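You operate a simulated robot arm through the tools that you are given. There is no shell and no other tool.

The job below is to be done with a simulated robot arm. You get a single attempt, and the scene is never put back.

Task
Two faults at the panel: switch off the fan whose meter reads red, and reset the tripped sockets circuit.
Fine: to reset, switch it off, press its button once and switch it on again; leave the rest of the panel alone.

Only the result counts: the job must be done as asked and must still hold three seconds after the hand-in. Knocking over, shifting, dropping, spilling or breaking anything else fails it.

Robot
A 7-joint arm with a fingered hand, fixed in place. Base frame: the origin is at the foot of the arm, x ahead of it, y to its left, z up. Units: mm, degrees, N and s.
With the tool pointing down near the work surface it reaches from about 340 to 720 mm from the base axis. Its first joint turns from -69.0 to 172.0 degrees. Payload 3.4 kg.
The TCP is the grasp point between the finger pads, 25 mm short of the fingertips. In the tool frame z runs along the fingers and y along their closing line. Largest opening 88 mm; the body of the gripper starts 29 mm behind the TCP. The gripper is a hand of 4 fingers: y runs from the thumb to the fingers, the wrist lies at [-13, -97, -162] in the tool frame, and closing takes about 1.5 s.
Orientation is that of the tool frame in the base frame, as a unit quaternion [x, y, z, w]. With the fingers straight down and the wrist toward the robot, the tool's x, y and z point along [0, 1, 0], [1, 0, 0] and [0, 0, -1] of the base frame.

Tools
- The arm moves only by the tool move_arm. Its arguments are lists of equal length, an entry for each row: "xyz": the shift along the base's x, y, z in units of 200 mm (1.0 is 200 mm), a list of three; "angular": the turn, a rotation vector about the base's x, y, z in units of 90 degrees (1.0 is 90 degrees), a list of three. In form: {"xyz": [[tx, ty, tz], ...], "angular": [[wx, wy, wz], ...]}. A call has 1 to 20 rows; each row is the pose to reach, as a shift and turn from the pose commanded when the call began. "grip" is the opening, from 0 (shut) to 1 (fully open), set as the call begins (left out, the last holds). A call with a number of a shift or a turn outside -1 to 1 is refused whole. Each row takes 0.2 s and may step no farther than 50 mm and 8.6 degrees from the row before; otherwise, or with a gripper value out of range, the whole call is refused. A pose out of reach is approached as far as the arm can. The call stops where the force on the tool passes 40 N (or 10 N more than at its start, if that is more) or the arm is blocked; 0.2 s more then pass. Each finger travels about 108 mm/s and halts on what it meets, pressing with about 26 N; the grip force reading is that of the motor and also rises with nothing between the fingers. The clock runs only during rows and for 0.2 s after the last one: add rows that repeat a pose to give the fingers time. The reply holds the time, the measured pose of the TCP, the force on the tool along the base axes, the opening and the grip force, in the units named above and with some noise, with the torque about the TCP (base axes, N m) and any sound that the robot's microphone picked up, and new pictures: "pictures" is both (left out), scene, wrist or none.
- Cameras (640 x 400 px; columns grow to the right, rows downward): "scene" is fixed at [49.8, 500.3, 1345.2]; the picture's right is [-0.72, -0.69, 0.00], its down [-0.39, 0.41, -0.82] and it looks along [0.57, -0.60, -0.57] (base axes); focal length 345 px, centre (320, 200). "wrist" rides on the gripper at [64, -83, -98] in the tool frame; the picture's right is [-0.62, 0.37, -0.69], its down [-0.71, -0.63, 0.30] and it looks along [-0.32, 0.68, 0.65] (tool axes); focal length 265 px, centre (320, 200). There is no depth. A picture from a camera that has moved, and an enlarged one, comes with that camera's place and axes in the base frame and with its lens.
- lift_body(by): slides the trunk up (or, below 0, down) by that many mm; the arm rides with it, the base frame stays. It gives what a move gives, with no picture.
- curl_fingers(index, middle, ring, thumb_bend, thumb_turn): sets how far each is bent, from 0 (flat) to 1 (curled in); at 0.3 the hand is open as for a grip, at 0.7 the pads meet at the TCP. One left out holds its place. A second passes; each finger stops where it meets its share of the squeeze, and holds until it gets a number again. A gripper value or a shape takes the hand back. It gives what a move gives, with no picture; readings hold the bend of each and the force on the fingers (four entries, about 0 where the hand has none), thumb and palm. thumb_turn goes from beside the hand (0) to across from the fingers (1), as for a grip.
- preshape(shape): the hand has 4 fingers and takes this shape, open, in about a second: jaw (thumb against the fingers, like two jaws); tri (thumb and two fingers); tip (a fingertip pinch); poke (one finger out to press); point (the index stretched); flat (the hand flat); cup (the hand cupped); fist (a fist). The gripper value then closes the fingers along that shape, each until it touches; the sizes above hold for jaw. It gives what a move gives, with no picture.
- close_up(camera, box): a new picture of the part [left, top, right, bottom] of that camera's present view, enlarged. The clock stands still meanwhile.
- sign_off(): hands the job in; it is judged then, once.

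Places have to be worked out from the pictures, the camera data and where the tool is seen. Open the gripper and draw the arm clear of the work before you hand the job in, unless the task says otherwise.

The tools are called after "Request:" as a command line: name --argument value ..., lists and objects as JSON in quotes. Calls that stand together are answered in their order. move_arm: Moves the arm, as the interface text tells. Its arguments: {"type":"object","properties":{"xyz":{"type":"array","items":{"type":"array","items":{"type":"number"}}},"angular":{"type":"array","items":{"type":"array","items":{"type":"number"}}},"grip":{"type":"number"},"pictures":{"type":"string","enum":["both","scene","wrist","none"]}},"required":["xyz","angular"]} The other tools are called the same way: lift_body (by) slides the trunk up or down; preshape (shape) gives the hand a shape; curl_fingers (index, middle, ring, thumb_bend, thumb_turn) moves the fingers one by one; close_up (camera, box) takes an enlarged picture of a part of a camera's view; sign_off () hands the job in.

At the start:

```text
t: 0.0
ee_pos: [526.6, 151.3, 1089.1]
tool_rot: [0.706, 0.708, 0.0, 0.001]
force: [-0.8, -0.2, -0.1]
moment: [0.0, 0.0, 0.04]
width: 87.7
grip_force: 0.0
shape: jaw
bend: [0.3, 0.3, 0.3, 0.3, 0.98]
finger forces: [0.0, 0.1, 0.0, 0.0, 0.0, 0.0]
trunk travel left (down, up): [-700.0, 140.0]
```

scene: 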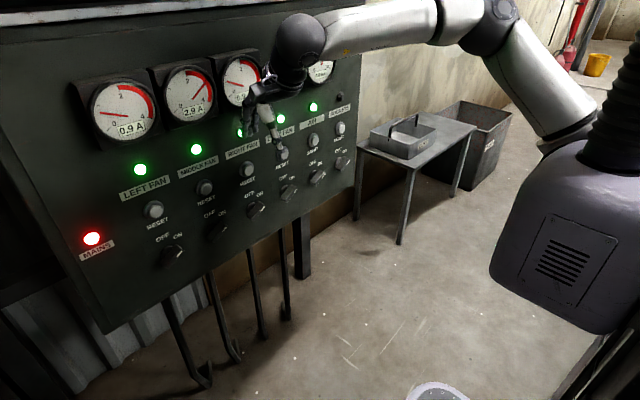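
wrist: 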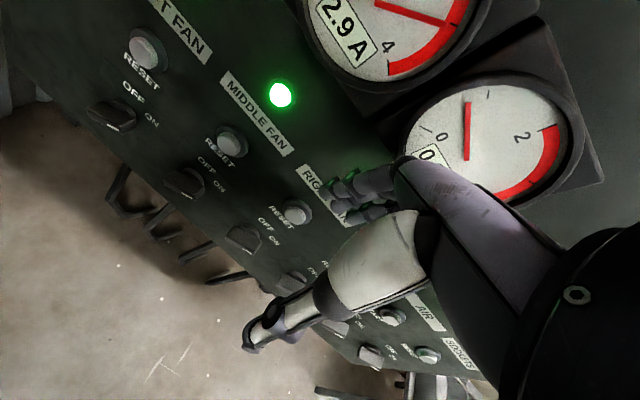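

The panel stands ahead of the robot with a row of meters, lamps, reset buttons and rotary switches. I'll look closer at the meters and the right side of the panel before moving.

Request:
close_up --camera "scene" --box '[70, 40, 230, 140]'

Request:
close_up --camera "scene" --box '[210, 40, 370, 140]'

Request:
close_up --camera "scene" --box '[70, 130, 230, 270]'

Request:
close_up --camera "scene" --box '[230, 80, 370, 220]'

Request:
close_up --camera "wrist" --box '[80, 0, 320, 260]'

Request:
close_up --camera "wrist" --box '[260, 240, 500, 400]'

```text
4.00 times, centred on (150, 90) of scene
camera zoom: at [49.8, 500.3, 1345.2], right [-0.72, -0.69, 0.0], down [-0.39, 0.41, -0.82], along [0.57, -0.6, -0.57], focal length 1380 px, centre (1000, 640)
```

zoom: 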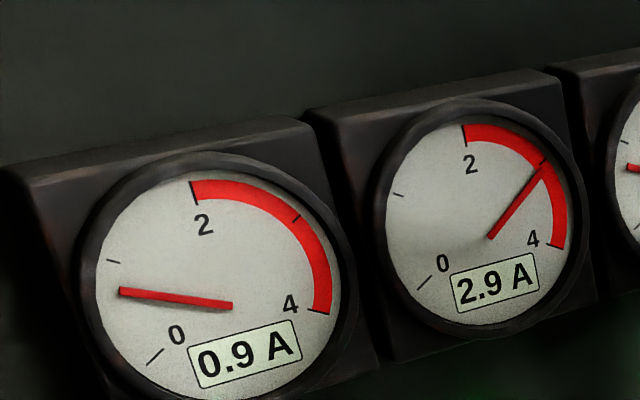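

```text
4.00 times, centred on (290, 90) of scene
camera zoom: at [49.8, 500.3, 1345.2], right [-0.72, -0.69, 0.0], down [-0.39, 0.41, -0.82], along [0.57, -0.6, -0.57], focal length 1380 px, centre (440, 640)
```

zoom: 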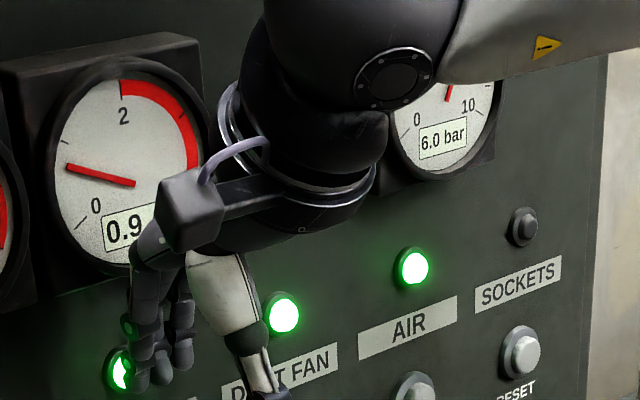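

```text
2.86 times, centred on (150, 200) of scene
camera zoom: at [49.8, 500.3, 1345.2], right [-0.72, -0.69, 0.0], down [-0.39, 0.41, -0.82], along [0.57, -0.6, -0.57], focal length 986 px, centre (806, 200)
```

zoom: 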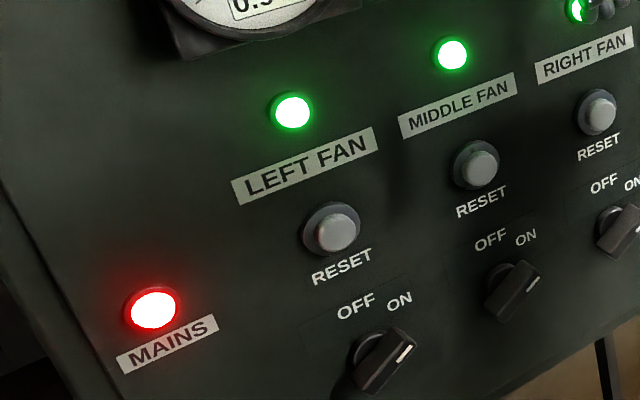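

```text
2.86 times, centred on (300, 150) of scene
camera zoom: at [49.8, 500.3, 1345.2], right [-0.72, -0.69, 0.0], down [-0.39, 0.41, -0.82], along [0.57, -0.6, -0.57], focal length 986 px, centre (377, 343)
```

zoom: 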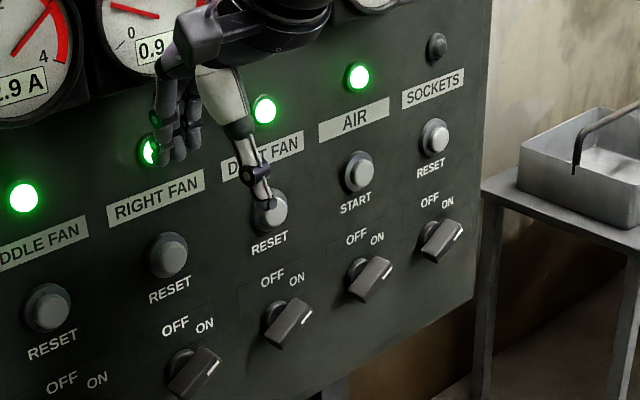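

```text
1.54 times, centred on (200, 130) of wrist
camera zoom: at [442.9, 216.5, 1188.4], right [0.37, -0.62, 0.69], down [-0.63, -0.71, -0.3], along [0.68, -0.32, -0.65], focal length 408 px, centre (505, 308)
```

zoom: 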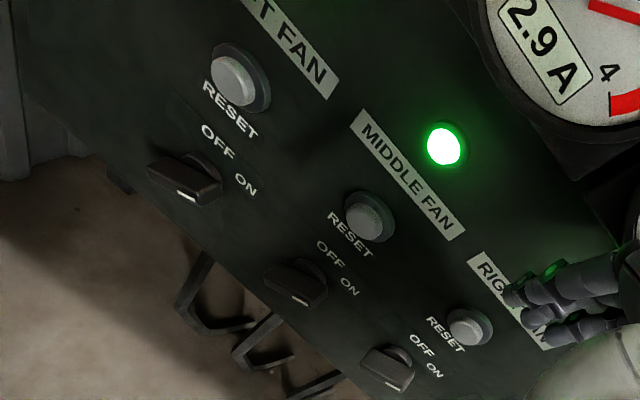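

```text
2.50 times, centred on (380, 320) of wrist
camera zoom: at [442.9, 216.5, 1188.4], right [0.37, -0.62, 0.69], down [-0.63, -0.71, -0.3], along [0.68, -0.32, -0.65], focal length 664 px, centre (170, -100)
```

zoom: 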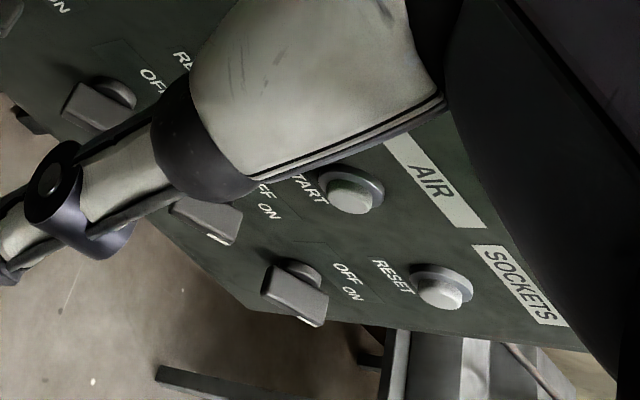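

Only the middle fan's meter sits in the red (2.9 A), and the SOCKETS lamp is out while its switch points to ON. Triangulating the two views, I put the panel at about x≈650, the reset row at z≈960 and the switch row at z≈847. The middle fan is at y≈228 and the sockets at y≈-198. I'll back away and tilt the hand 45° forward to get a better view of the panel.

Request:
move_arm --xyz '[[-0.2, 0, 0], [-0.4, 0, 0], [-0.4, 0, 0], [-0.4, 0, 0], [-0.4, 0, 0], [-0.4, 0, 0], [-0.4, 0, 0], [-0.4, 0, 0], [-0.4, 0, 0]]' --angular '[[0, 0, 0], [0, 0, 0], [0, -0.083, 0], [0, -0.167, 0], [0, -0.25, 0], [0, -0.333, 0], [0, -0.417, 0], [0, -0.5, 0], [0, -0.5, 0]]' --pictures "both"

```text
t: 2.0
ee_pos: [445.8, 151.6, 1089.8]
tool_rot: [0.653, 0.653, 0.271, 0.271]
force: [-0.3, 0.1, -0.2]
moment: [0.03, 0.0, -0.01]
width: 88.0
grip_force: 0.0
shape: jaw
bend: [0.3, 0.3, 0.3, 0.3, 0.98]
finger forces: [0.0, 0.0, 0.0, 0.1, 0.0, 0.0]
trunk travel left (down, up): [-700.0, 140.0]
camera wrist: at [317.7, 216.3, 1100.7], right [-0.23, -0.62, 0.75], down [-0.23, -0.71, -0.66], along [0.95, -0.32, 0.02], focal length 265 px, centre (320, 200)
```

scene: 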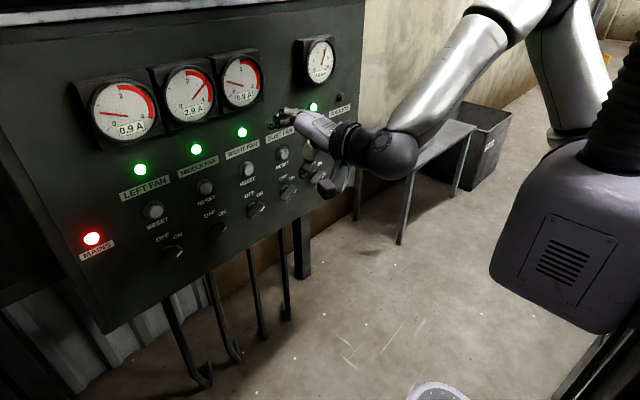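
wrist: 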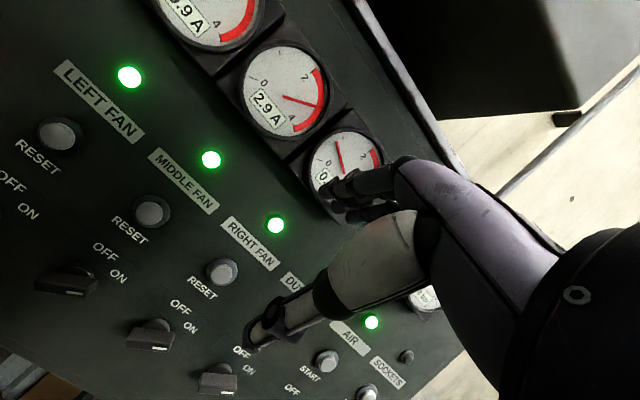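

The tilt worked, and the meters confirm left 0.9, middle 2.9 (red), right 0.9 and air 6.0 bar. Next I form the poke shape and look closely at the middle knob's angle.

Request:
preshape --shape "poke"

Request:
close_up --camera "wrist" --box '[0, 170, 270, 340]'

Request:
close_up --camera "scene" --box '[240, 80, 400, 200]'

Request:
close_up --camera "wrist" --box '[220, 120, 500, 400]'

```text
t: 2.9
ee_pos: [446.3, 151.6, 1090.8]
tool_rot: [0.653, 0.654, 0.27, 0.27]
force: [-0.5, -0.5, 0.9]
moment: [-0.03, 0.01, -0.01]
width: 0.2
grip_force: 0.1
shape: poke
bend: [0.7, 0.7, 0.99, 1.0, 1.0]
finger forces: [0.1, 0.0, 0.0, 0.1, 0.0, 0.0]
trunk travel left (down, up): [-700.0, 140.0]
```

```text
2.35 times, centred on (135, 255) of wrist
camera zoom: at [317.6, 216.6, 1100.8], right [-0.23, -0.62, 0.75], down [-0.23, -0.71, -0.66], along [0.95, -0.32, 0.02], focal length 624 px, centre (755, 71)
```

zoom: 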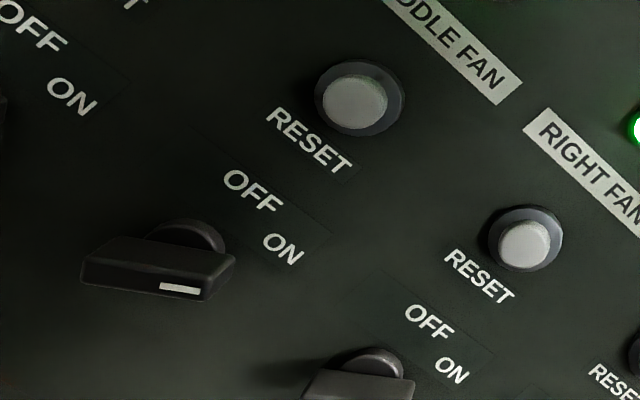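

```text
3.33 times, centred on (320, 140) of scene
camera zoom: at [49.8, 500.3, 1345.2], right [-0.72, -0.69, 0.0], down [-0.39, 0.41, -0.82], along [0.57, -0.6, -0.57], focal length 1150 px, centre (320, 400)
```

zoom: 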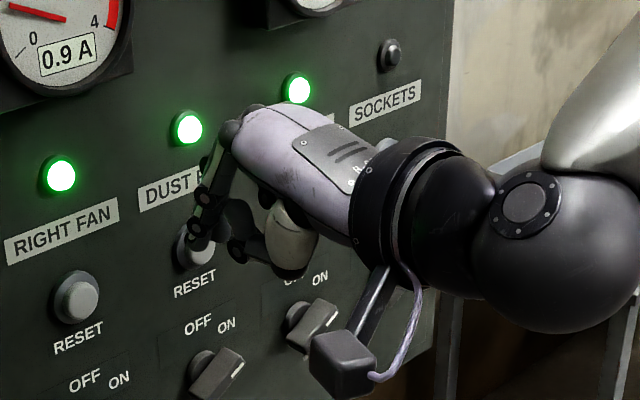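

```text
1.43 times, centred on (360, 260) of wrist
camera zoom: at [317.6, 216.6, 1100.8], right [-0.23, -0.62, 0.75], down [-0.23, -0.71, -0.66], along [0.95, -0.32, 0.02], focal length 379 px, centre (263, 114)
```

zoom: 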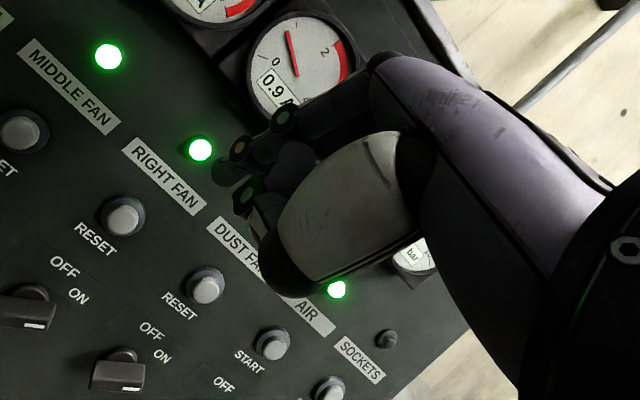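

In the poke shape the index and middle are only half bent, so two fingers stick out. I'll try the point shape to see whether it gives a cleaner single finger.

Request:
preshape --shape "point"

Request:
close_up --camera "scene" --box '[240, 80, 400, 200]'

Request:
close_up --camera "wrist" --box '[220, 60, 540, 340]'

```text
t: 3.8
ee_pos: [447.1, 150.9, 1089.4]
tool_rot: [0.652, 0.654, 0.272, 0.271]
force: [0.3, 0.8, -0.2]
moment: [0.01, -0.03, -0.01]
width: 0.2
grip_force: 0.2
shape: point
bend: [0.2, 1.0, 1.0, 0.98, 0.88]
finger forces: [0.1, 0.1, 0.0, 0.0, 0.0, 0.0]
trunk travel left (down, up): [-700.0, 140.0]
```

```text
3.33 times, centred on (320, 140) of scene
camera zoom: at [49.8, 500.3, 1345.2], right [-0.72, -0.69, 0.0], down [-0.39, 0.41, -0.82], along [0.57, -0.6, -0.57], focal length 1150 px, centre (320, 400)
```

zoom: 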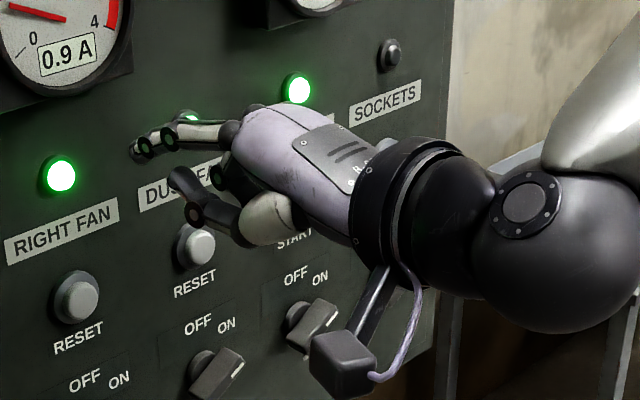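

```text
1.43 times, centred on (380, 200) of wrist
camera zoom: at [317.6, 216.6, 1100.8], right [-0.23, -0.62, 0.75], down [-0.23, -0.71, -0.66], along [0.95, -0.32, 0.02], focal length 379 px, centre (234, 200)
```

zoom: 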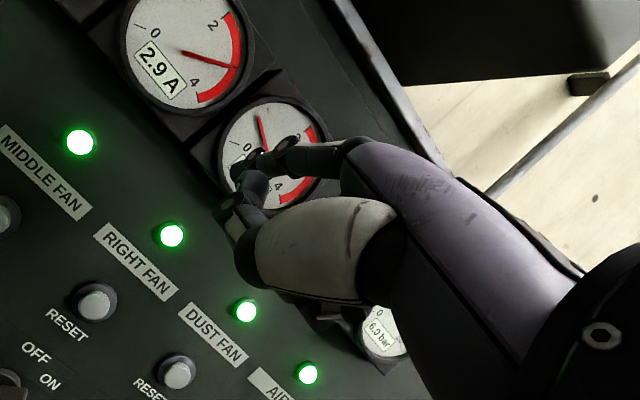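

The point shape puts the index tip about 50 mm ahead of the TCP, sloping roughly 20° down. The thumb tip stays close beneath it, so I'll try swinging the thumb aside, with middle and ring fully curled.

Request:
curl_fingers --index 0.1 --middle 1.0 --ring 1.0 --thumb_bend 0.6 --thumb_turn 0.0

Request:
close_up --camera "scene" --box '[240, 80, 400, 200]'

Request:
close_up --camera "wrist" --box '[220, 60, 540, 340]'

```text
t: 4.8
ee_pos: [445.5, 151.1, 1090.4]
tool_rot: [0.653, 0.654, 0.27, 0.269]
force: [0.2, 0.1, -0.8]
moment: [-0.02, 0.02, 0.03]
width: 93.9
grip_force: 0.1
shape: fingers
bend: [0.1, 1.0, 1.0, 0.6, 0.0]
finger forces: [0.0, 0.0, 0.0, 0.0, 0.1, 0.0]
trunk travel left (down, up): [-700.0, 140.0]
```

```text
3.33 times, centred on (320, 140) of scene
camera zoom: at [49.8, 500.3, 1345.2], right [-0.72, -0.69, 0.0], down [-0.39, 0.41, -0.82], along [0.57, -0.6, -0.57], focal length 1150 px, centre (320, 400)
```

zoom: 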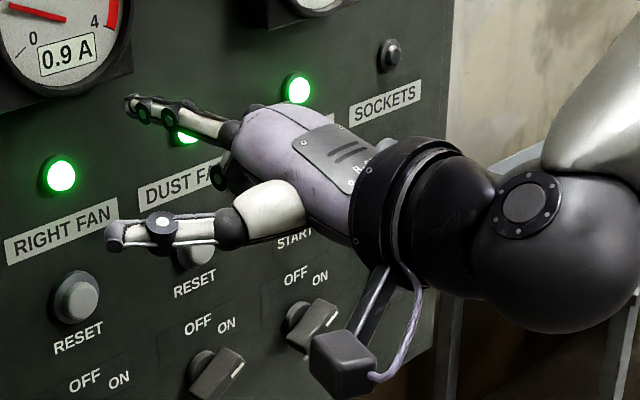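

```text
1.43 times, centred on (380, 200) of wrist
camera zoom: at [317.6, 216.6, 1100.8], right [-0.23, -0.62, 0.75], down [-0.23, -0.71, -0.66], along [0.95, -0.32, 0.02], focal length 379 px, centre (234, 200)
```

zoom: 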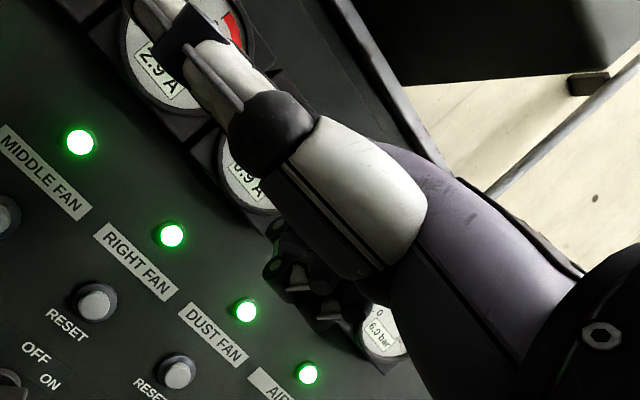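

With the index at 0.1 it points almost horizontally at the panel, its tip at about TCP + (50, 16, 54). The thumb beside the hand blocks the view, so I'll turn it back across and straighten it, which leaves it low and behind.

Request:
curl_fingers --index 0.1 --middle 1.0 --ring 1.0 --thumb_bend 0.0 --thumb_turn 1.0

Request:
close_up --camera "scene" --box '[240, 80, 400, 200]'

Request:
close_up --camera "wrist" --box '[0, 0, 640, 400]'

```text
t: 5.8
ee_pos: [446.6, 151.4, 1089.3]
tool_rot: [0.653, 0.653, 0.271, 0.271]
force: [0.6, 0.6, 0.2]
moment: [-0.02, 0.0, 0.01]
width: 122.6
grip_force: 0.1
shape: fingers
bend: [0.1, 1.0, 1.0, 0.0, 0.95]
finger forces: [0.0, 0.0, 0.0, 0.0, 0.0, 0.0]
trunk travel left (down, up): [-700.0, 140.0]
```

```text
3.33 times, centred on (320, 140) of scene
camera zoom: at [49.8, 500.3, 1345.2], right [-0.72, -0.69, 0.0], down [-0.39, 0.41, -0.82], along [0.57, -0.6, -0.57], focal length 1150 px, centre (320, 400)
```

zoom: 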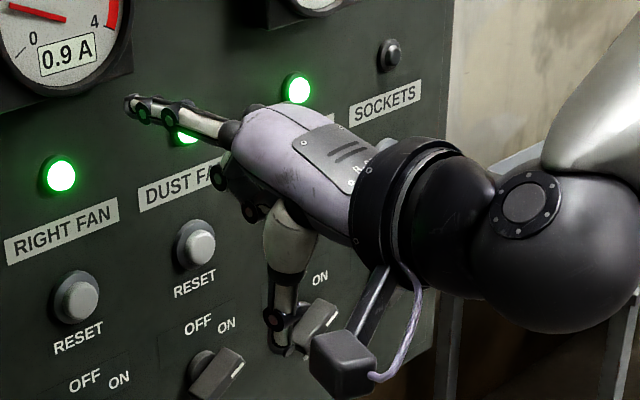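

```text
1.00 times, centred on (320, 200) of wrist (not enlarged: the box is as wide or as high as the picture)
camera zoom: at [317.6, 216.6, 1100.8], right [-0.23, -0.62, 0.75], down [-0.23, -0.71, -0.66], along [0.95, -0.32, 0.02], focal length 265 px, centre (320, 200)
```

zoom: 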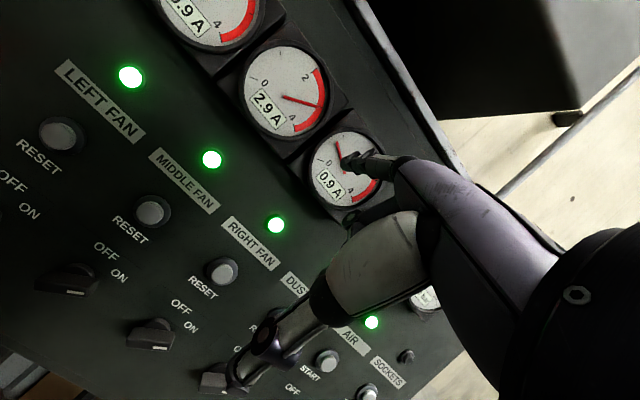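

The index is now a clean horizontal stick. Its tip is at about (500, 165, 1140), with the thumb far behind and below. The tip is over 100 mm from the panel, so I'll lower the trunk to bring the finger to the switch row, z≈845.

Request:
lift_body --by -293

Request:
close_up --camera "scene" --box '[140, 100, 380, 250]'

Request:
close_up --camera "wrist" --box '[0, 0, 640, 400]'

```text
t: 8.7
ee_pos: [445.8, 151.1, 797.3]
tool_rot: [0.652, 0.654, 0.272, 0.27]
force: [-0.6, 0.5, -0.1]
moment: [-0.01, -0.05, 0.0]
width: 122.4
grip_force: 0.1
shape: fingers
bend: [0.1, 1.0, 1.0, 0.0, 0.95]
finger forces: [0.0, 0.1, 0.0, 0.1, 0.0, 0.0]
trunk travel left (down, up): [-407.0, 433.0]
```

```text
2.67 times, centred on (260, 175) of scene
camera zoom: at [49.8, 500.3, 1345.2], right [-0.72, -0.69, 0.0], down [-0.39, 0.41, -0.82], along [0.57, -0.6, -0.57], focal length 920 px, centre (480, 267)
```

zoom: 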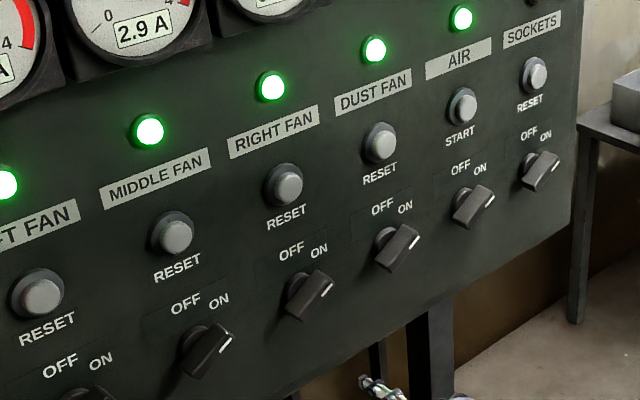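

```text
1.00 times, centred on (320, 200) of wrist (not enlarged: the box is as wide or as high as the picture)
camera zoom: at [317.5, 216.6, 807.8], right [-0.23, -0.62, 0.75], down [-0.23, -0.71, -0.66], along [0.95, -0.32, 0.02], focal length 265 px, centre (320, 200)
```

zoom: 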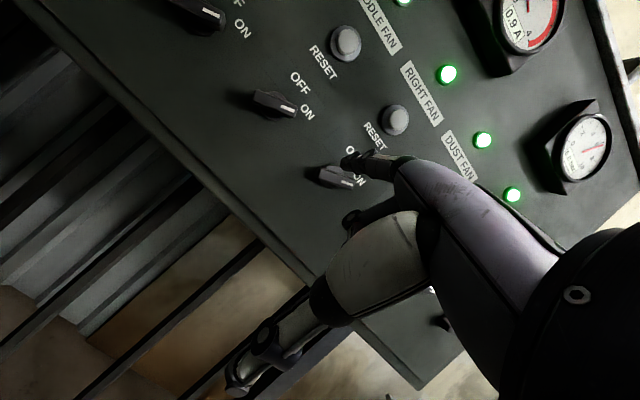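

The wrist camera now faces the panel squarely, and the middle-fan switch is at about (275, 102) in its view. I'll zoom in on it and on the fingertip.

Request:
close_up --camera "wrist" --box '[220, 50, 380, 150]'

Request:
close_up --camera "wrist" --box '[300, 130, 460, 230]'

Request:
close_up --camera "scene" --box '[230, 200, 390, 300]'

```text
4.00 times, centred on (300, 100) of wrist
camera zoom: at [317.5, 216.6, 807.8], right [-0.23, -0.62, 0.75], down [-0.23, -0.71, -0.66], along [0.95, -0.32, 0.02], focal length 1062 px, centre (400, 600)
```

zoom: 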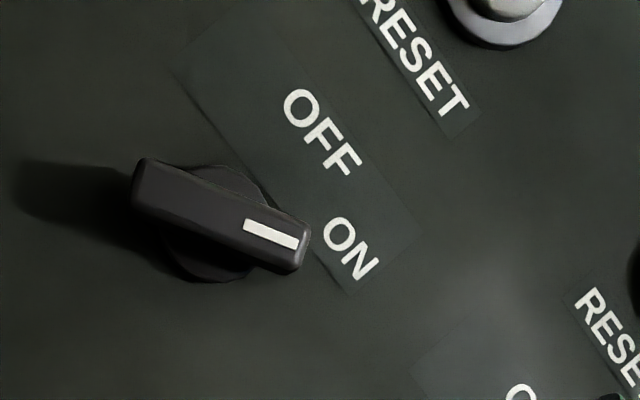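

```text
4.00 times, centred on (380, 180) of wrist
camera zoom: at [317.5, 216.6, 807.8], right [-0.23, -0.62, 0.75], down [-0.23, -0.71, -0.66], along [0.95, -0.32, 0.02], focal length 1062 px, centre (80, 280)
```

zoom: 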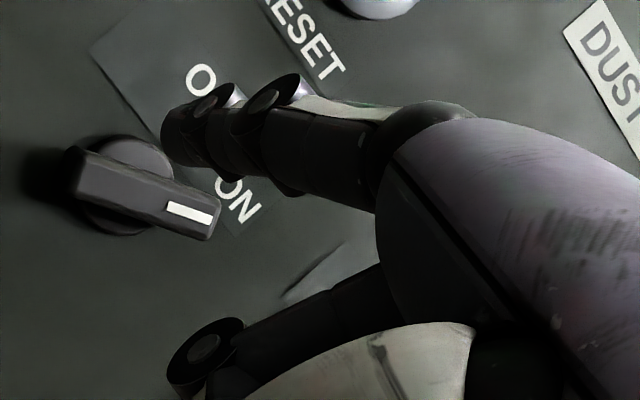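

```text
4.00 times, centred on (310, 250) of scene
camera zoom: at [49.8, 500.3, 1345.2], right [-0.72, -0.69, 0.0], down [-0.39, 0.41, -0.82], along [0.57, -0.6, -0.57], focal length 1380 px, centre (360, 0)
```

zoom: 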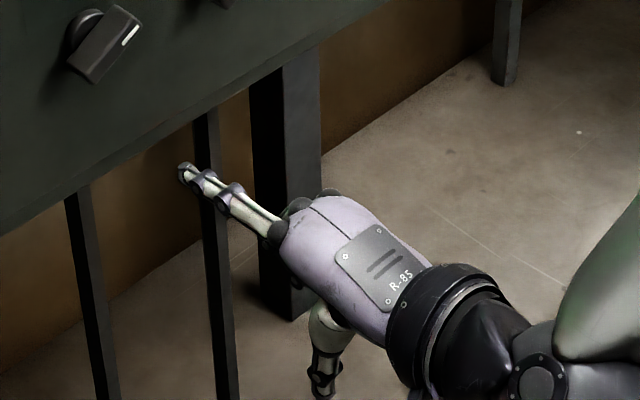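

The wrist view shows the middle knob's bar about 45 mm long and 13 mm wide, turned roughly 60° right of vertical, with OFF straight up. The knob centre is at about (y 228, z 846) and the fingertip at about (503, 163, 847). I'll bring the fingertip to just in front of the panel, below and to the right of the pointer end, and check before going in.

Request:
move_arm --xyz '[[0.15, 0.165, -0.08], [0.35, 0.165, -0.08], [0.45, 0.165, -0.08], [0.45, 0.165, -0.08]]' --angular '[[0, 0, 0], [0, 0, 0], [0, 0, 0], [0, 0, 0]]' --pictures "both"

Request:
close_up --camera "scene" --box '[140, 170, 300, 270]'

Request:
close_up --camera "wrist" --box '[240, 100, 480, 250]'

```text
t: 9.7
ee_pos: [537.0, 183.7, 781.1]
tool_rot: [0.653, 0.653, 0.271, 0.271]
force: [0.1, 0.5, -0.2]
moment: [-0.01, 0.01, 0.02]
width: 123.0
grip_force: 0.1
shape: fingers
bend: [0.1, 1.0, 1.0, 0.0, 0.95]
finger forces: [0.0, 0.0, 0.0, 0.2, 0.0, 0.0]
trunk travel left (down, up): [-407.0, 433.0]
camera wrist: at [407.8, 249.0, 792.8], right [-0.23, -0.62, 0.75], down [-0.23, -0.71, -0.66], along [0.95, -0.32, 0.02], focal length 265 px, centre (320, 200)
```

scene: 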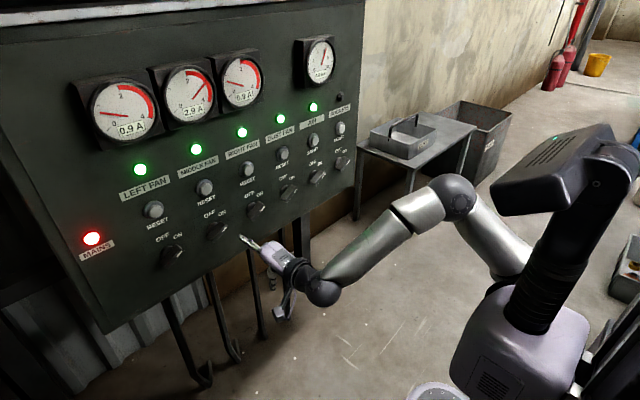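
wrist: 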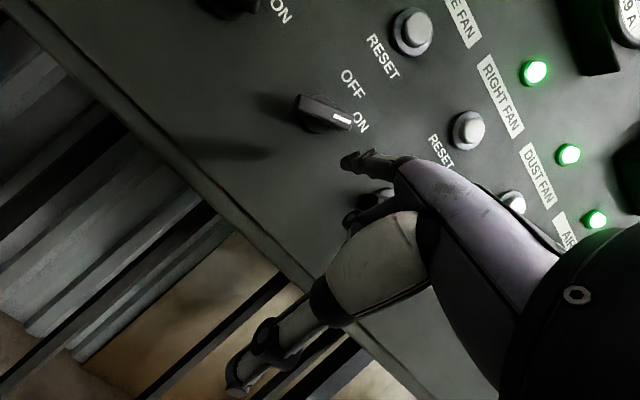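

```text
4.00 times, centred on (220, 220) of scene
camera zoom: at [49.8, 500.3, 1345.2], right [-0.72, -0.69, 0.0], down [-0.39, 0.41, -0.82], along [0.57, -0.6, -0.57], focal length 1380 px, centre (720, 120)
```

zoom: 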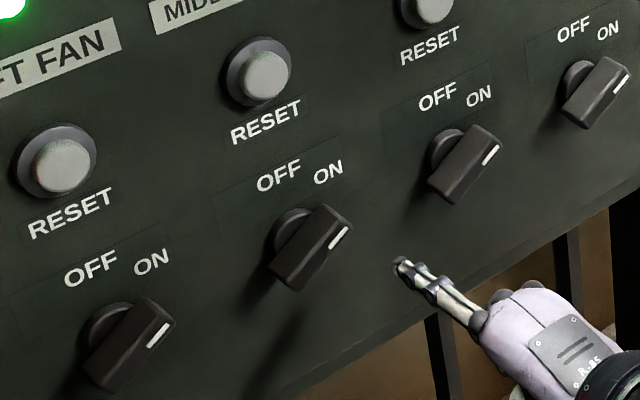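

```text
2.67 times, centred on (360, 175) of wrist
camera zoom: at [407.8, 249.0, 792.8], right [-0.23, -0.62, 0.75], down [-0.23, -0.71, -0.66], along [0.95, -0.32, 0.02], focal length 708 px, centre (213, 267)
```

zoom: 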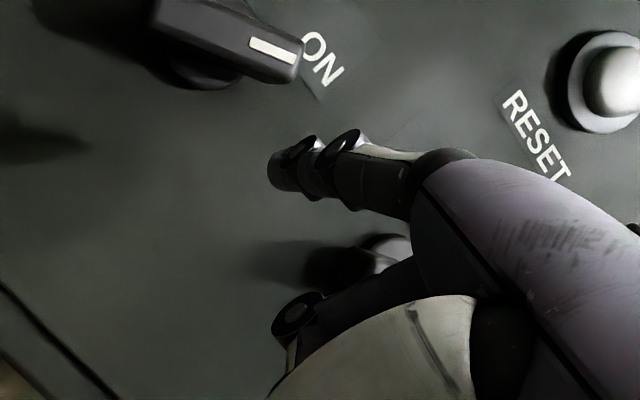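

The fingertip is at roughly (593, 196, 831), below and right of the middle knob's pointer end, with open panel ahead of it. I'll go 38 mm deeper and watch the force for panel contact.

Request:
move_arm --xyz '[[0.1, 0, 0], [0.19, 0, 0], [0.19, 0, 0]]' --angular '[[0, 0, 0], [0, 0, 0], [0, 0, 0]]' --pictures "none"

Request:
close_up --camera "scene" --box '[140, 170, 300, 270]'

Request:
close_up --camera "wrist" --box '[240, 60, 480, 210]'

```text
t: 10.5
ee_pos: [577.2, 181.4, 781.1]
tool_rot: [0.656, 0.651, 0.272, 0.268]
force: [-0.3, 0.1, -0.2]
moment: [0.02, -0.01, 0.02]
width: 122.7
grip_force: 0.0
shape: fingers
bend: [0.1, 1.0, 1.0, 0.0, 0.95]
finger forces: [0.0, 0.0, 0.1, 0.1, 0.0, 0.0]
trunk travel left (down, up): [-407.0, 433.0]
```

```text
4.00 times, centred on (220, 220) of scene
camera zoom: at [49.8, 500.3, 1345.2], right [-0.72, -0.69, 0.0], down [-0.39, 0.41, -0.82], along [0.57, -0.6, -0.57], focal length 1380 px, centre (720, 120)
```

zoom: 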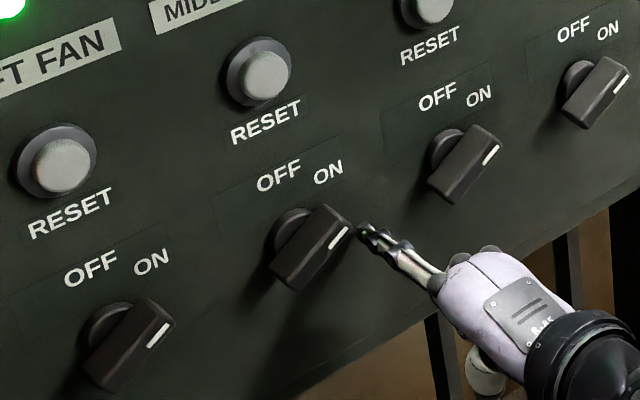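

```text
2.67 times, centred on (360, 135) of wrist
camera zoom: at [448.4, 247.0, 793.6], right [-0.23, -0.62, 0.75], down [-0.24, -0.71, -0.66], along [0.94, -0.33, 0.02], focal length 708 px, centre (213, 373)
```

zoom: 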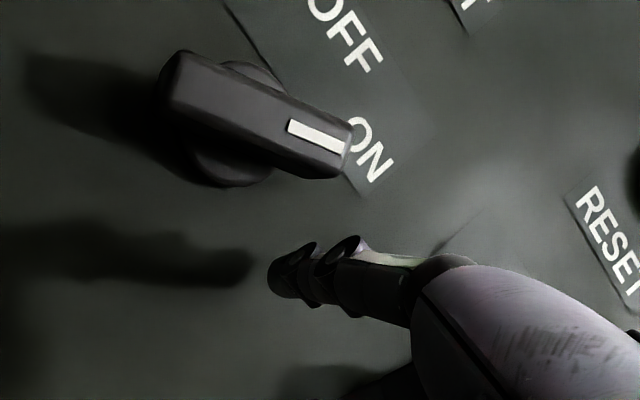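

The tip is beside the knob at about (634, 191, 830), with no contact and its shadow just ahead of it on the panel. Now I'll push up and to the left along an arc against the underside of the pointer end, stopping partway to check.

Request:
move_arm --xyz '[[0, 0.0475, 0.025], [0, 0.0875, 0.065], [0, 0.0875, 0.095], [0, 0.0975, 0.125], [0, 0.0975, 0.125]]' --angular '[[0, 0, 0], [0, 0, 0], [0, 0, 0], [0, 0, 0], [0, 0, 0]]' --pictures "none"

Request:
close_up --camera "scene" --box '[140, 120, 300, 270]'

Request:
close_up --camera "wrist" --box '[240, 60, 480, 210]'

```text
t: 11.7
ee_pos: [586.3, 189.8, 805.2]
tool_rot: [0.667, 0.644, 0.269, 0.262]
force: [0.4, -0.1, -0.5]
moment: [0.0, 0.01, 0.02]
width: 122.6
grip_force: 0.0
shape: fingers
bend: [0.1, 1.0, 1.0, 0.0, 0.95]
finger forces: [0.0, 0.0, 0.1, 0.0, 0.0, 0.0]
trunk travel left (down, up): [-407.0, 433.0]
```

```text
2.67 times, centred on (220, 195) of scene
camera zoom: at [49.8, 500.3, 1345.2], right [-0.72, -0.69, 0.0], down [-0.39, 0.41, -0.82], along [0.57, -0.6, -0.57], focal length 920 px, centre (587, 213)
```

zoom: 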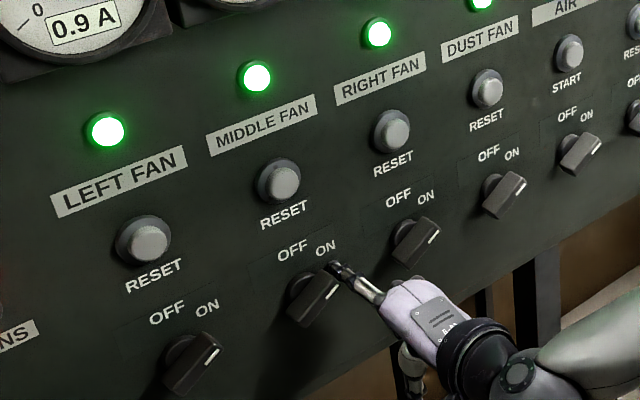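

```text
2.67 times, centred on (360, 135) of wrist
camera zoom: at [457.8, 257.9, 820.0], right [-0.23, -0.63, 0.74], down [-0.26, -0.69, -0.67], along [0.94, -0.35, 0.0], focal length 708 px, centre (213, 373)
```

zoom: 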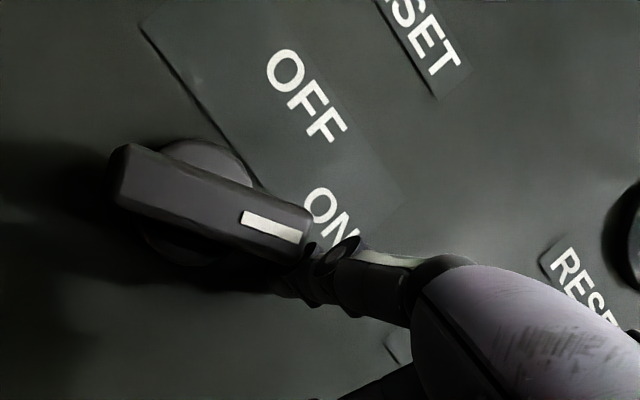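

The fingertip has reached the pointer, but the arm is drifting off the command by about 12 mm in x and -14 mm in y. It also shows a small twist and no force, so a joint is probably at its limit. The knob hasn't moved; I'll back straight out before trying a better arm posture.

Request:
move_arm --xyz '[[-0.1, -0.06, -0.03], [-0.3, -0.1, -0.08], [-0.5, -0.1, -0.08], [-0.5, -0.1, -0.08]]' --angular '[[0, 0, 0], [0, 0, 0], [0, 0, 0], [0, 0, 0]]' --pictures "scene"

```text
t: 12.7
ee_pos: [474.1, 185.1, 789.9]
tool_rot: [0.652, 0.655, 0.272, 0.269]
force: [1.2, 0.4, -0.5]
moment: [0.01, 0.02, -0.03]
width: 122.9
grip_force: 0.1
shape: fingers
bend: [0.1, 1.0, 1.0, 0.0, 0.95]
finger forces: [0.1, 0.1, 0.0, 0.0, 0.1, 0.1]
trunk travel left (down, up): [-407.0, 433.0]
```

scene: 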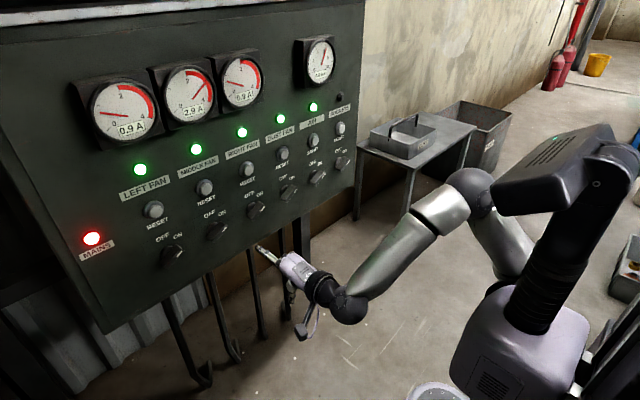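

Tracking is exact again when backed off. The forearm comes in from the right side, so I'll yaw the hand 20° to the left, following the natural radial direction for this knob, and check how well it tracks at a safe distance.

Request:
move_arm --xyz '[[0, -0.03, 0], [0, -0.06, -0.03], [0, -0.11, -0.055], [0.15, -0.11, -0.055], [0.34, -0.11, -0.055], [0.34, -0.11, -0.055]]' --angular '[[0, 0, 0.08], [0, 0, 0.16], [0, 0, 0.222], [0, 0, 0.222], [0, 0, 0.222], [0, 0, 0.222]]' --pictures "both"

```text
t: 14.1
ee_pos: [544.6, 162.9, 777.7]
tool_rot: [0.53, 0.757, 0.314, 0.219]
force: [-1.1, 0.5, 0.8]
moment: [0.01, 0.02, 0.02]
width: 122.7
grip_force: 0.0
shape: fingers
bend: [0.1, 1.0, 1.0, 0.0, 0.95]
finger forces: [0.1, 0.1, 0.1, 0.0, 0.0, 0.1]
trunk travel left (down, up): [-407.0, 433.0]
camera wrist: at [399.6, 179.5, 788.7], right [0.0, -0.66, 0.75], down [0.03, -0.75, -0.66], along [1.0, 0.02, 0.02], focal length 265 px, centre (320, 200)
```

scene: 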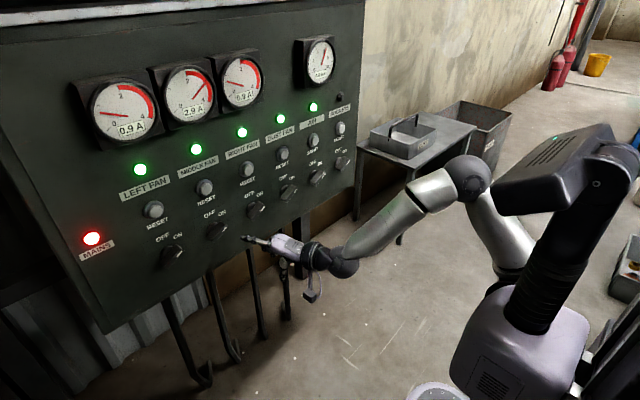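
wrist: 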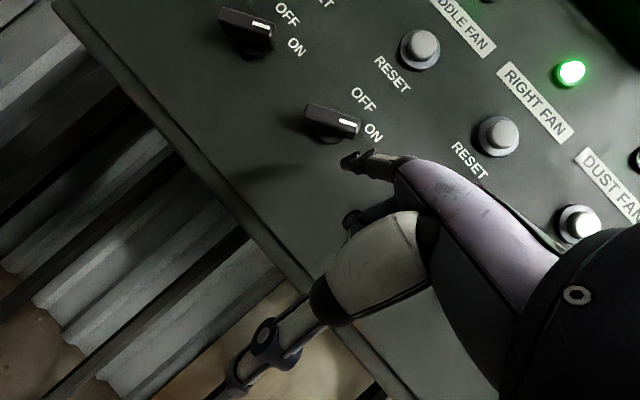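

With the yaw, the pose tracks within about 3 mm, and the tip is at about (593, 192, 828), below right of the middle knob. I'll move in another 40 mm and check tracking before pushing.

Request:
move_arm --xyz '[[0.1, 0, 0], [0.19, 0, 0], [0.19, 0, 0]]' --angular '[[0, 0, 0], [0, 0, 0], [0, 0, 0]]' --pictures "none"

Request:
close_up --camera "wrist" --box '[240, 60, 480, 210]'

Request:
close_up --camera "scene" --box '[140, 170, 300, 270]'

```text
t: 14.9
ee_pos: [580.7, 161.0, 778.1]
tool_rot: [0.529, 0.758, 0.313, 0.219]
force: [0.4, -0.4, 0.1]
moment: [-0.03, 0.03, 0.05]
width: 123.0
grip_force: 0.1
shape: fingers
bend: [0.1, 1.0, 1.0, 0.0, 0.95]
finger forces: [0.1, 0.0, 0.0, 0.1, 0.1, 0.0]
trunk travel left (down, up): [-407.0, 433.0]
```

```text
2.67 times, centred on (360, 135) of wrist
camera zoom: at [437.4, 179.6, 789.2], right [0.0, -0.66, 0.75], down [0.03, -0.75, -0.66], along [1.0, 0.02, 0.02], focal length 708 px, centre (213, 373)
```

zoom: 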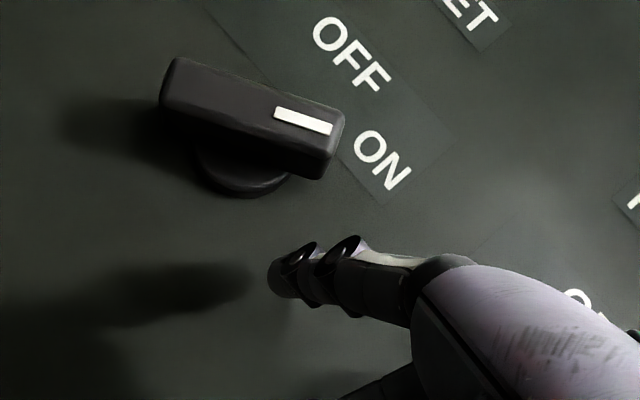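

```text
4.00 times, centred on (220, 220) of scene
camera zoom: at [49.8, 500.3, 1345.2], right [-0.72, -0.69, 0.0], down [-0.39, 0.41, -0.82], along [0.57, -0.6, -0.57], focal length 1380 px, centre (720, 120)
```

zoom: 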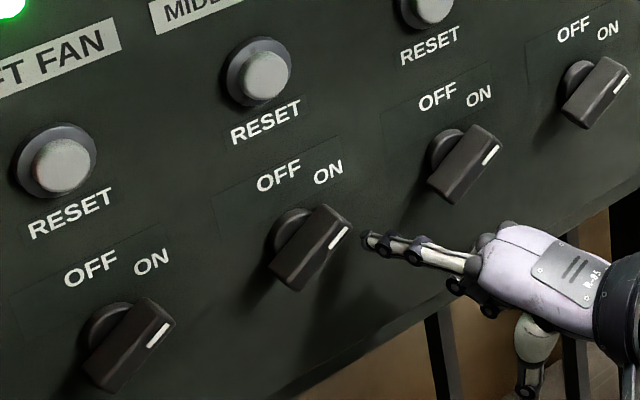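

Tracking is exact now (580.7, 161.0, 778.1), with the tip about 36 mm right of and 20 mm below the knob centre. I'll push up along the arc, the first part moving the pointer roughly halfway.

Request:
move_arm --xyz '[[0, 0.04, 0.025], [0, 0.08, 0.065], [0, 0.08, 0.095], [0, 0.08, 0.12], [0, 0.08, 0.12]]' --angular '[[0, 0, 0], [0, 0, 0], [0, 0, 0], [0, 0, 0], [0, 0, 0]]' --pictures "none"

Request:
close_up --camera "wrist" --box '[240, 60, 480, 210]'

Request:
close_up --camera "scene" --box '[140, 130, 300, 250]'

```text
t: 16.1
ee_pos: [581.5, 177.9, 802.1]
tool_rot: [0.53, 0.757, 0.313, 0.22]
force: [-0.7, 0.4, -1.0]
moment: [0.0, 0.05, -0.01]
width: 120.5
grip_force: 0.8
shape: fingers
bend: [0.11, 1.0, 1.0, 0.0, 0.95]
finger forces: [1.5, 0.0, 0.1, 0.0, 0.0, 0.0]
trunk travel left (down, up): [-407.0, 433.0]
```

```text
2.67 times, centred on (360, 135) of wrist
camera zoom: at [437.7, 195.2, 813.9], right [0.0, -0.66, 0.75], down [0.03, -0.75, -0.66], along [1.0, 0.02, 0.02], focal length 708 px, centre (213, 373)
```

zoom: 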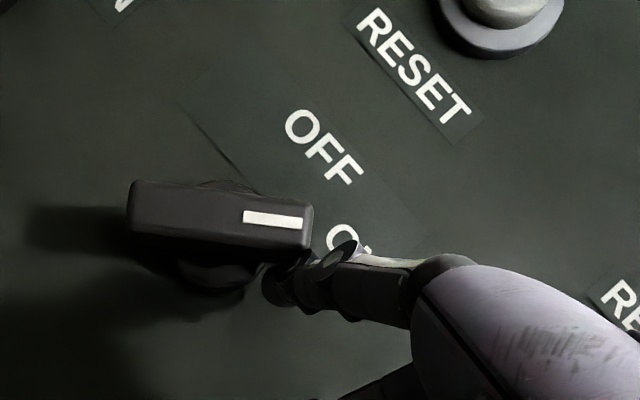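

```text
3.33 times, centred on (220, 190) of scene
camera zoom: at [49.8, 500.3, 1345.2], right [-0.72, -0.69, 0.0], down [-0.39, 0.41, -0.82], along [0.57, -0.6, -0.57], focal length 1150 px, centre (653, 233)
```

zoom: 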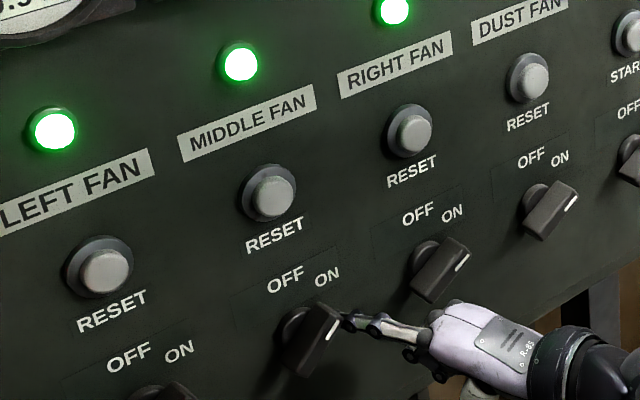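

The finger touches (1.5 N) and the bar has already turned from about 61° to 48°. I'll continue the arc up and to the left to bring the pointer to OFF, slightly past vertical.

Request:
move_arm --xyz '[[0, 0.005, 0.0275], [0, 0.0165, 0.05], [0, 0.0335, 0.07], [0, 0.0475, 0.08], [0, 0.0475, 0.08]]' --angular '[[0, 0, 0], [0, 0, 0], [0, 0, 0], [0, 0, 0], [0, 0, 0]]' --pictures "none"

Request:
close_up --camera "wrist" --box '[240, 60, 480, 210]'

Request:
close_up --camera "scene" --box '[140, 130, 300, 250]'

```text
t: 17.3
ee_pos: [581.2, 187.9, 817.9]
tool_rot: [0.53, 0.757, 0.313, 0.22]
force: [0.5, -1.1, -1.0]
moment: [0.06, 0.05, -0.08]
width: 121.8
grip_force: 0.6
shape: fingers
bend: [0.11, 1.0, 1.0, 0.0, 0.95]
finger forces: [1.4, 0.1, 0.0, 0.0, 0.0, 0.0]
trunk travel left (down, up): [-407.0, 433.0]
```

```text
2.67 times, centred on (360, 135) of wrist
camera zoom: at [437.5, 204.5, 829.4], right [0.0, -0.66, 0.75], down [0.03, -0.75, -0.66], along [1.0, 0.02, 0.02], focal length 708 px, centre (213, 373)
```

zoom: 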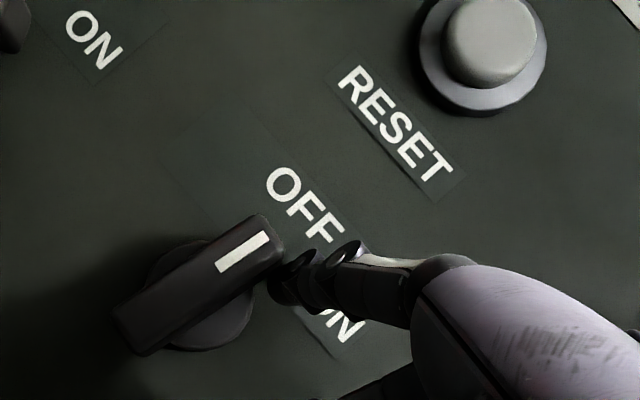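

```text
3.33 times, centred on (220, 190) of scene
camera zoom: at [49.8, 500.3, 1345.2], right [-0.72, -0.69, 0.0], down [-0.39, 0.41, -0.82], along [0.57, -0.6, -0.57], focal length 1150 px, centre (653, 233)
```

zoom: 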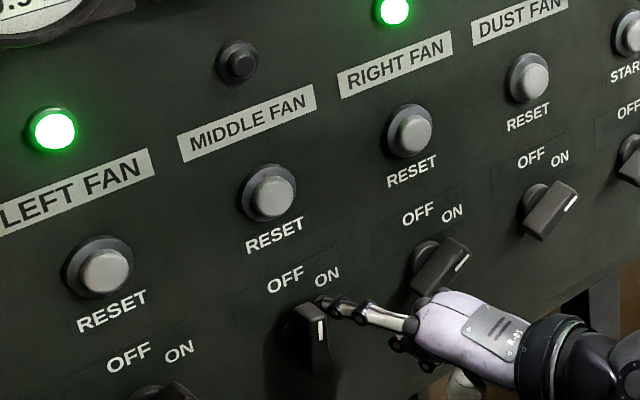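

The MIDDLE FAN lamp went dark and the pointer is about 8° short of vertical. I'll push a bit further left so it seats fully at OFF.

Request:
move_arm --xyz '[[0, 0.015, 0.008], [0, 0.03, 0.012], [0, 0.03, 0.012]]' --angular '[[0, 0, 0], [0, 0, 0], [0, 0, 0]]' --pictures "none"

Request:
close_up --camera "wrist" --box '[240, 60, 480, 210]'

```text
t: 18.1
ee_pos: [581.0, 193.1, 821.9]
tool_rot: [0.53, 0.756, 0.315, 0.219]
force: [-1.3, -2.2, -1.7]
moment: [0.11, 0.03, -0.12]
width: 121.1
grip_force: 1.7
shape: fingers
bend: [0.11, 1.0, 1.0, 0.0, 0.95]
finger forces: [3.1, 0.1, 0.1, 0.0, 0.0, 0.1]
trunk travel left (down, up): [-407.0, 433.0]
```

```text
2.67 times, centred on (360, 135) of wrist
camera zoom: at [437.8, 210.0, 832.6], right [0.0, -0.66, 0.75], down [0.03, -0.75, -0.66], along [1.0, 0.02, 0.02], focal length 708 px, centre (213, 373)
```

zoom: 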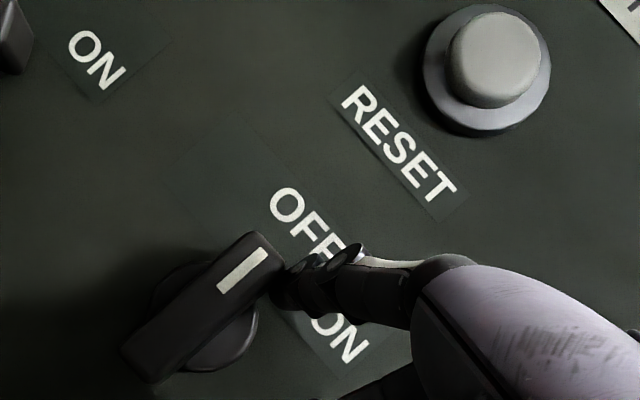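

The bar is now vertical, about 1° off, and the force is rising slightly. I'll add a last small nudge to feel the stop.

Request:
move_arm --xyz '[[0, 0.012, 0.0], [0, 0.012, 0.0]]' --angular '[[0, 0, 0], [0, 0, 0]]' --pictures "none"

Request:
close_up --camera "wrist" --box '[240, 60, 480, 210]'

```text
t: 18.7
ee_pos: [582.4, 194.0, 824.5]
tool_rot: [0.533, 0.754, 0.316, 0.219]
force: [0.0, -3.1, -1.0]
moment: [0.09, 0.08, -0.1]
width: 120.6
grip_force: 1.4
shape: fingers
bend: [0.11, 1.0, 1.0, 0.0, 0.95]
finger forces: [2.8, 0.0, 0.0, 0.0, 0.0, 0.0]
trunk travel left (down, up): [-407.0, 433.0]
```

```text
2.67 times, centred on (360, 135) of wrist
camera zoom: at [439.4, 210.6, 835.5], right [-0.01, -0.67, 0.74], down [0.03, -0.74, -0.67], along [1.0, 0.01, 0.02], focal length 708 px, centre (213, 373)
```

zoom: 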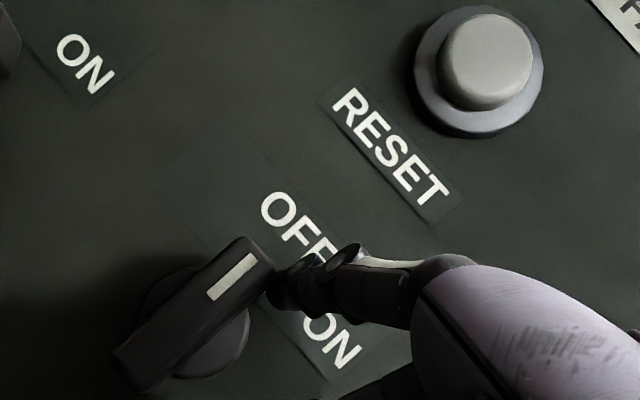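

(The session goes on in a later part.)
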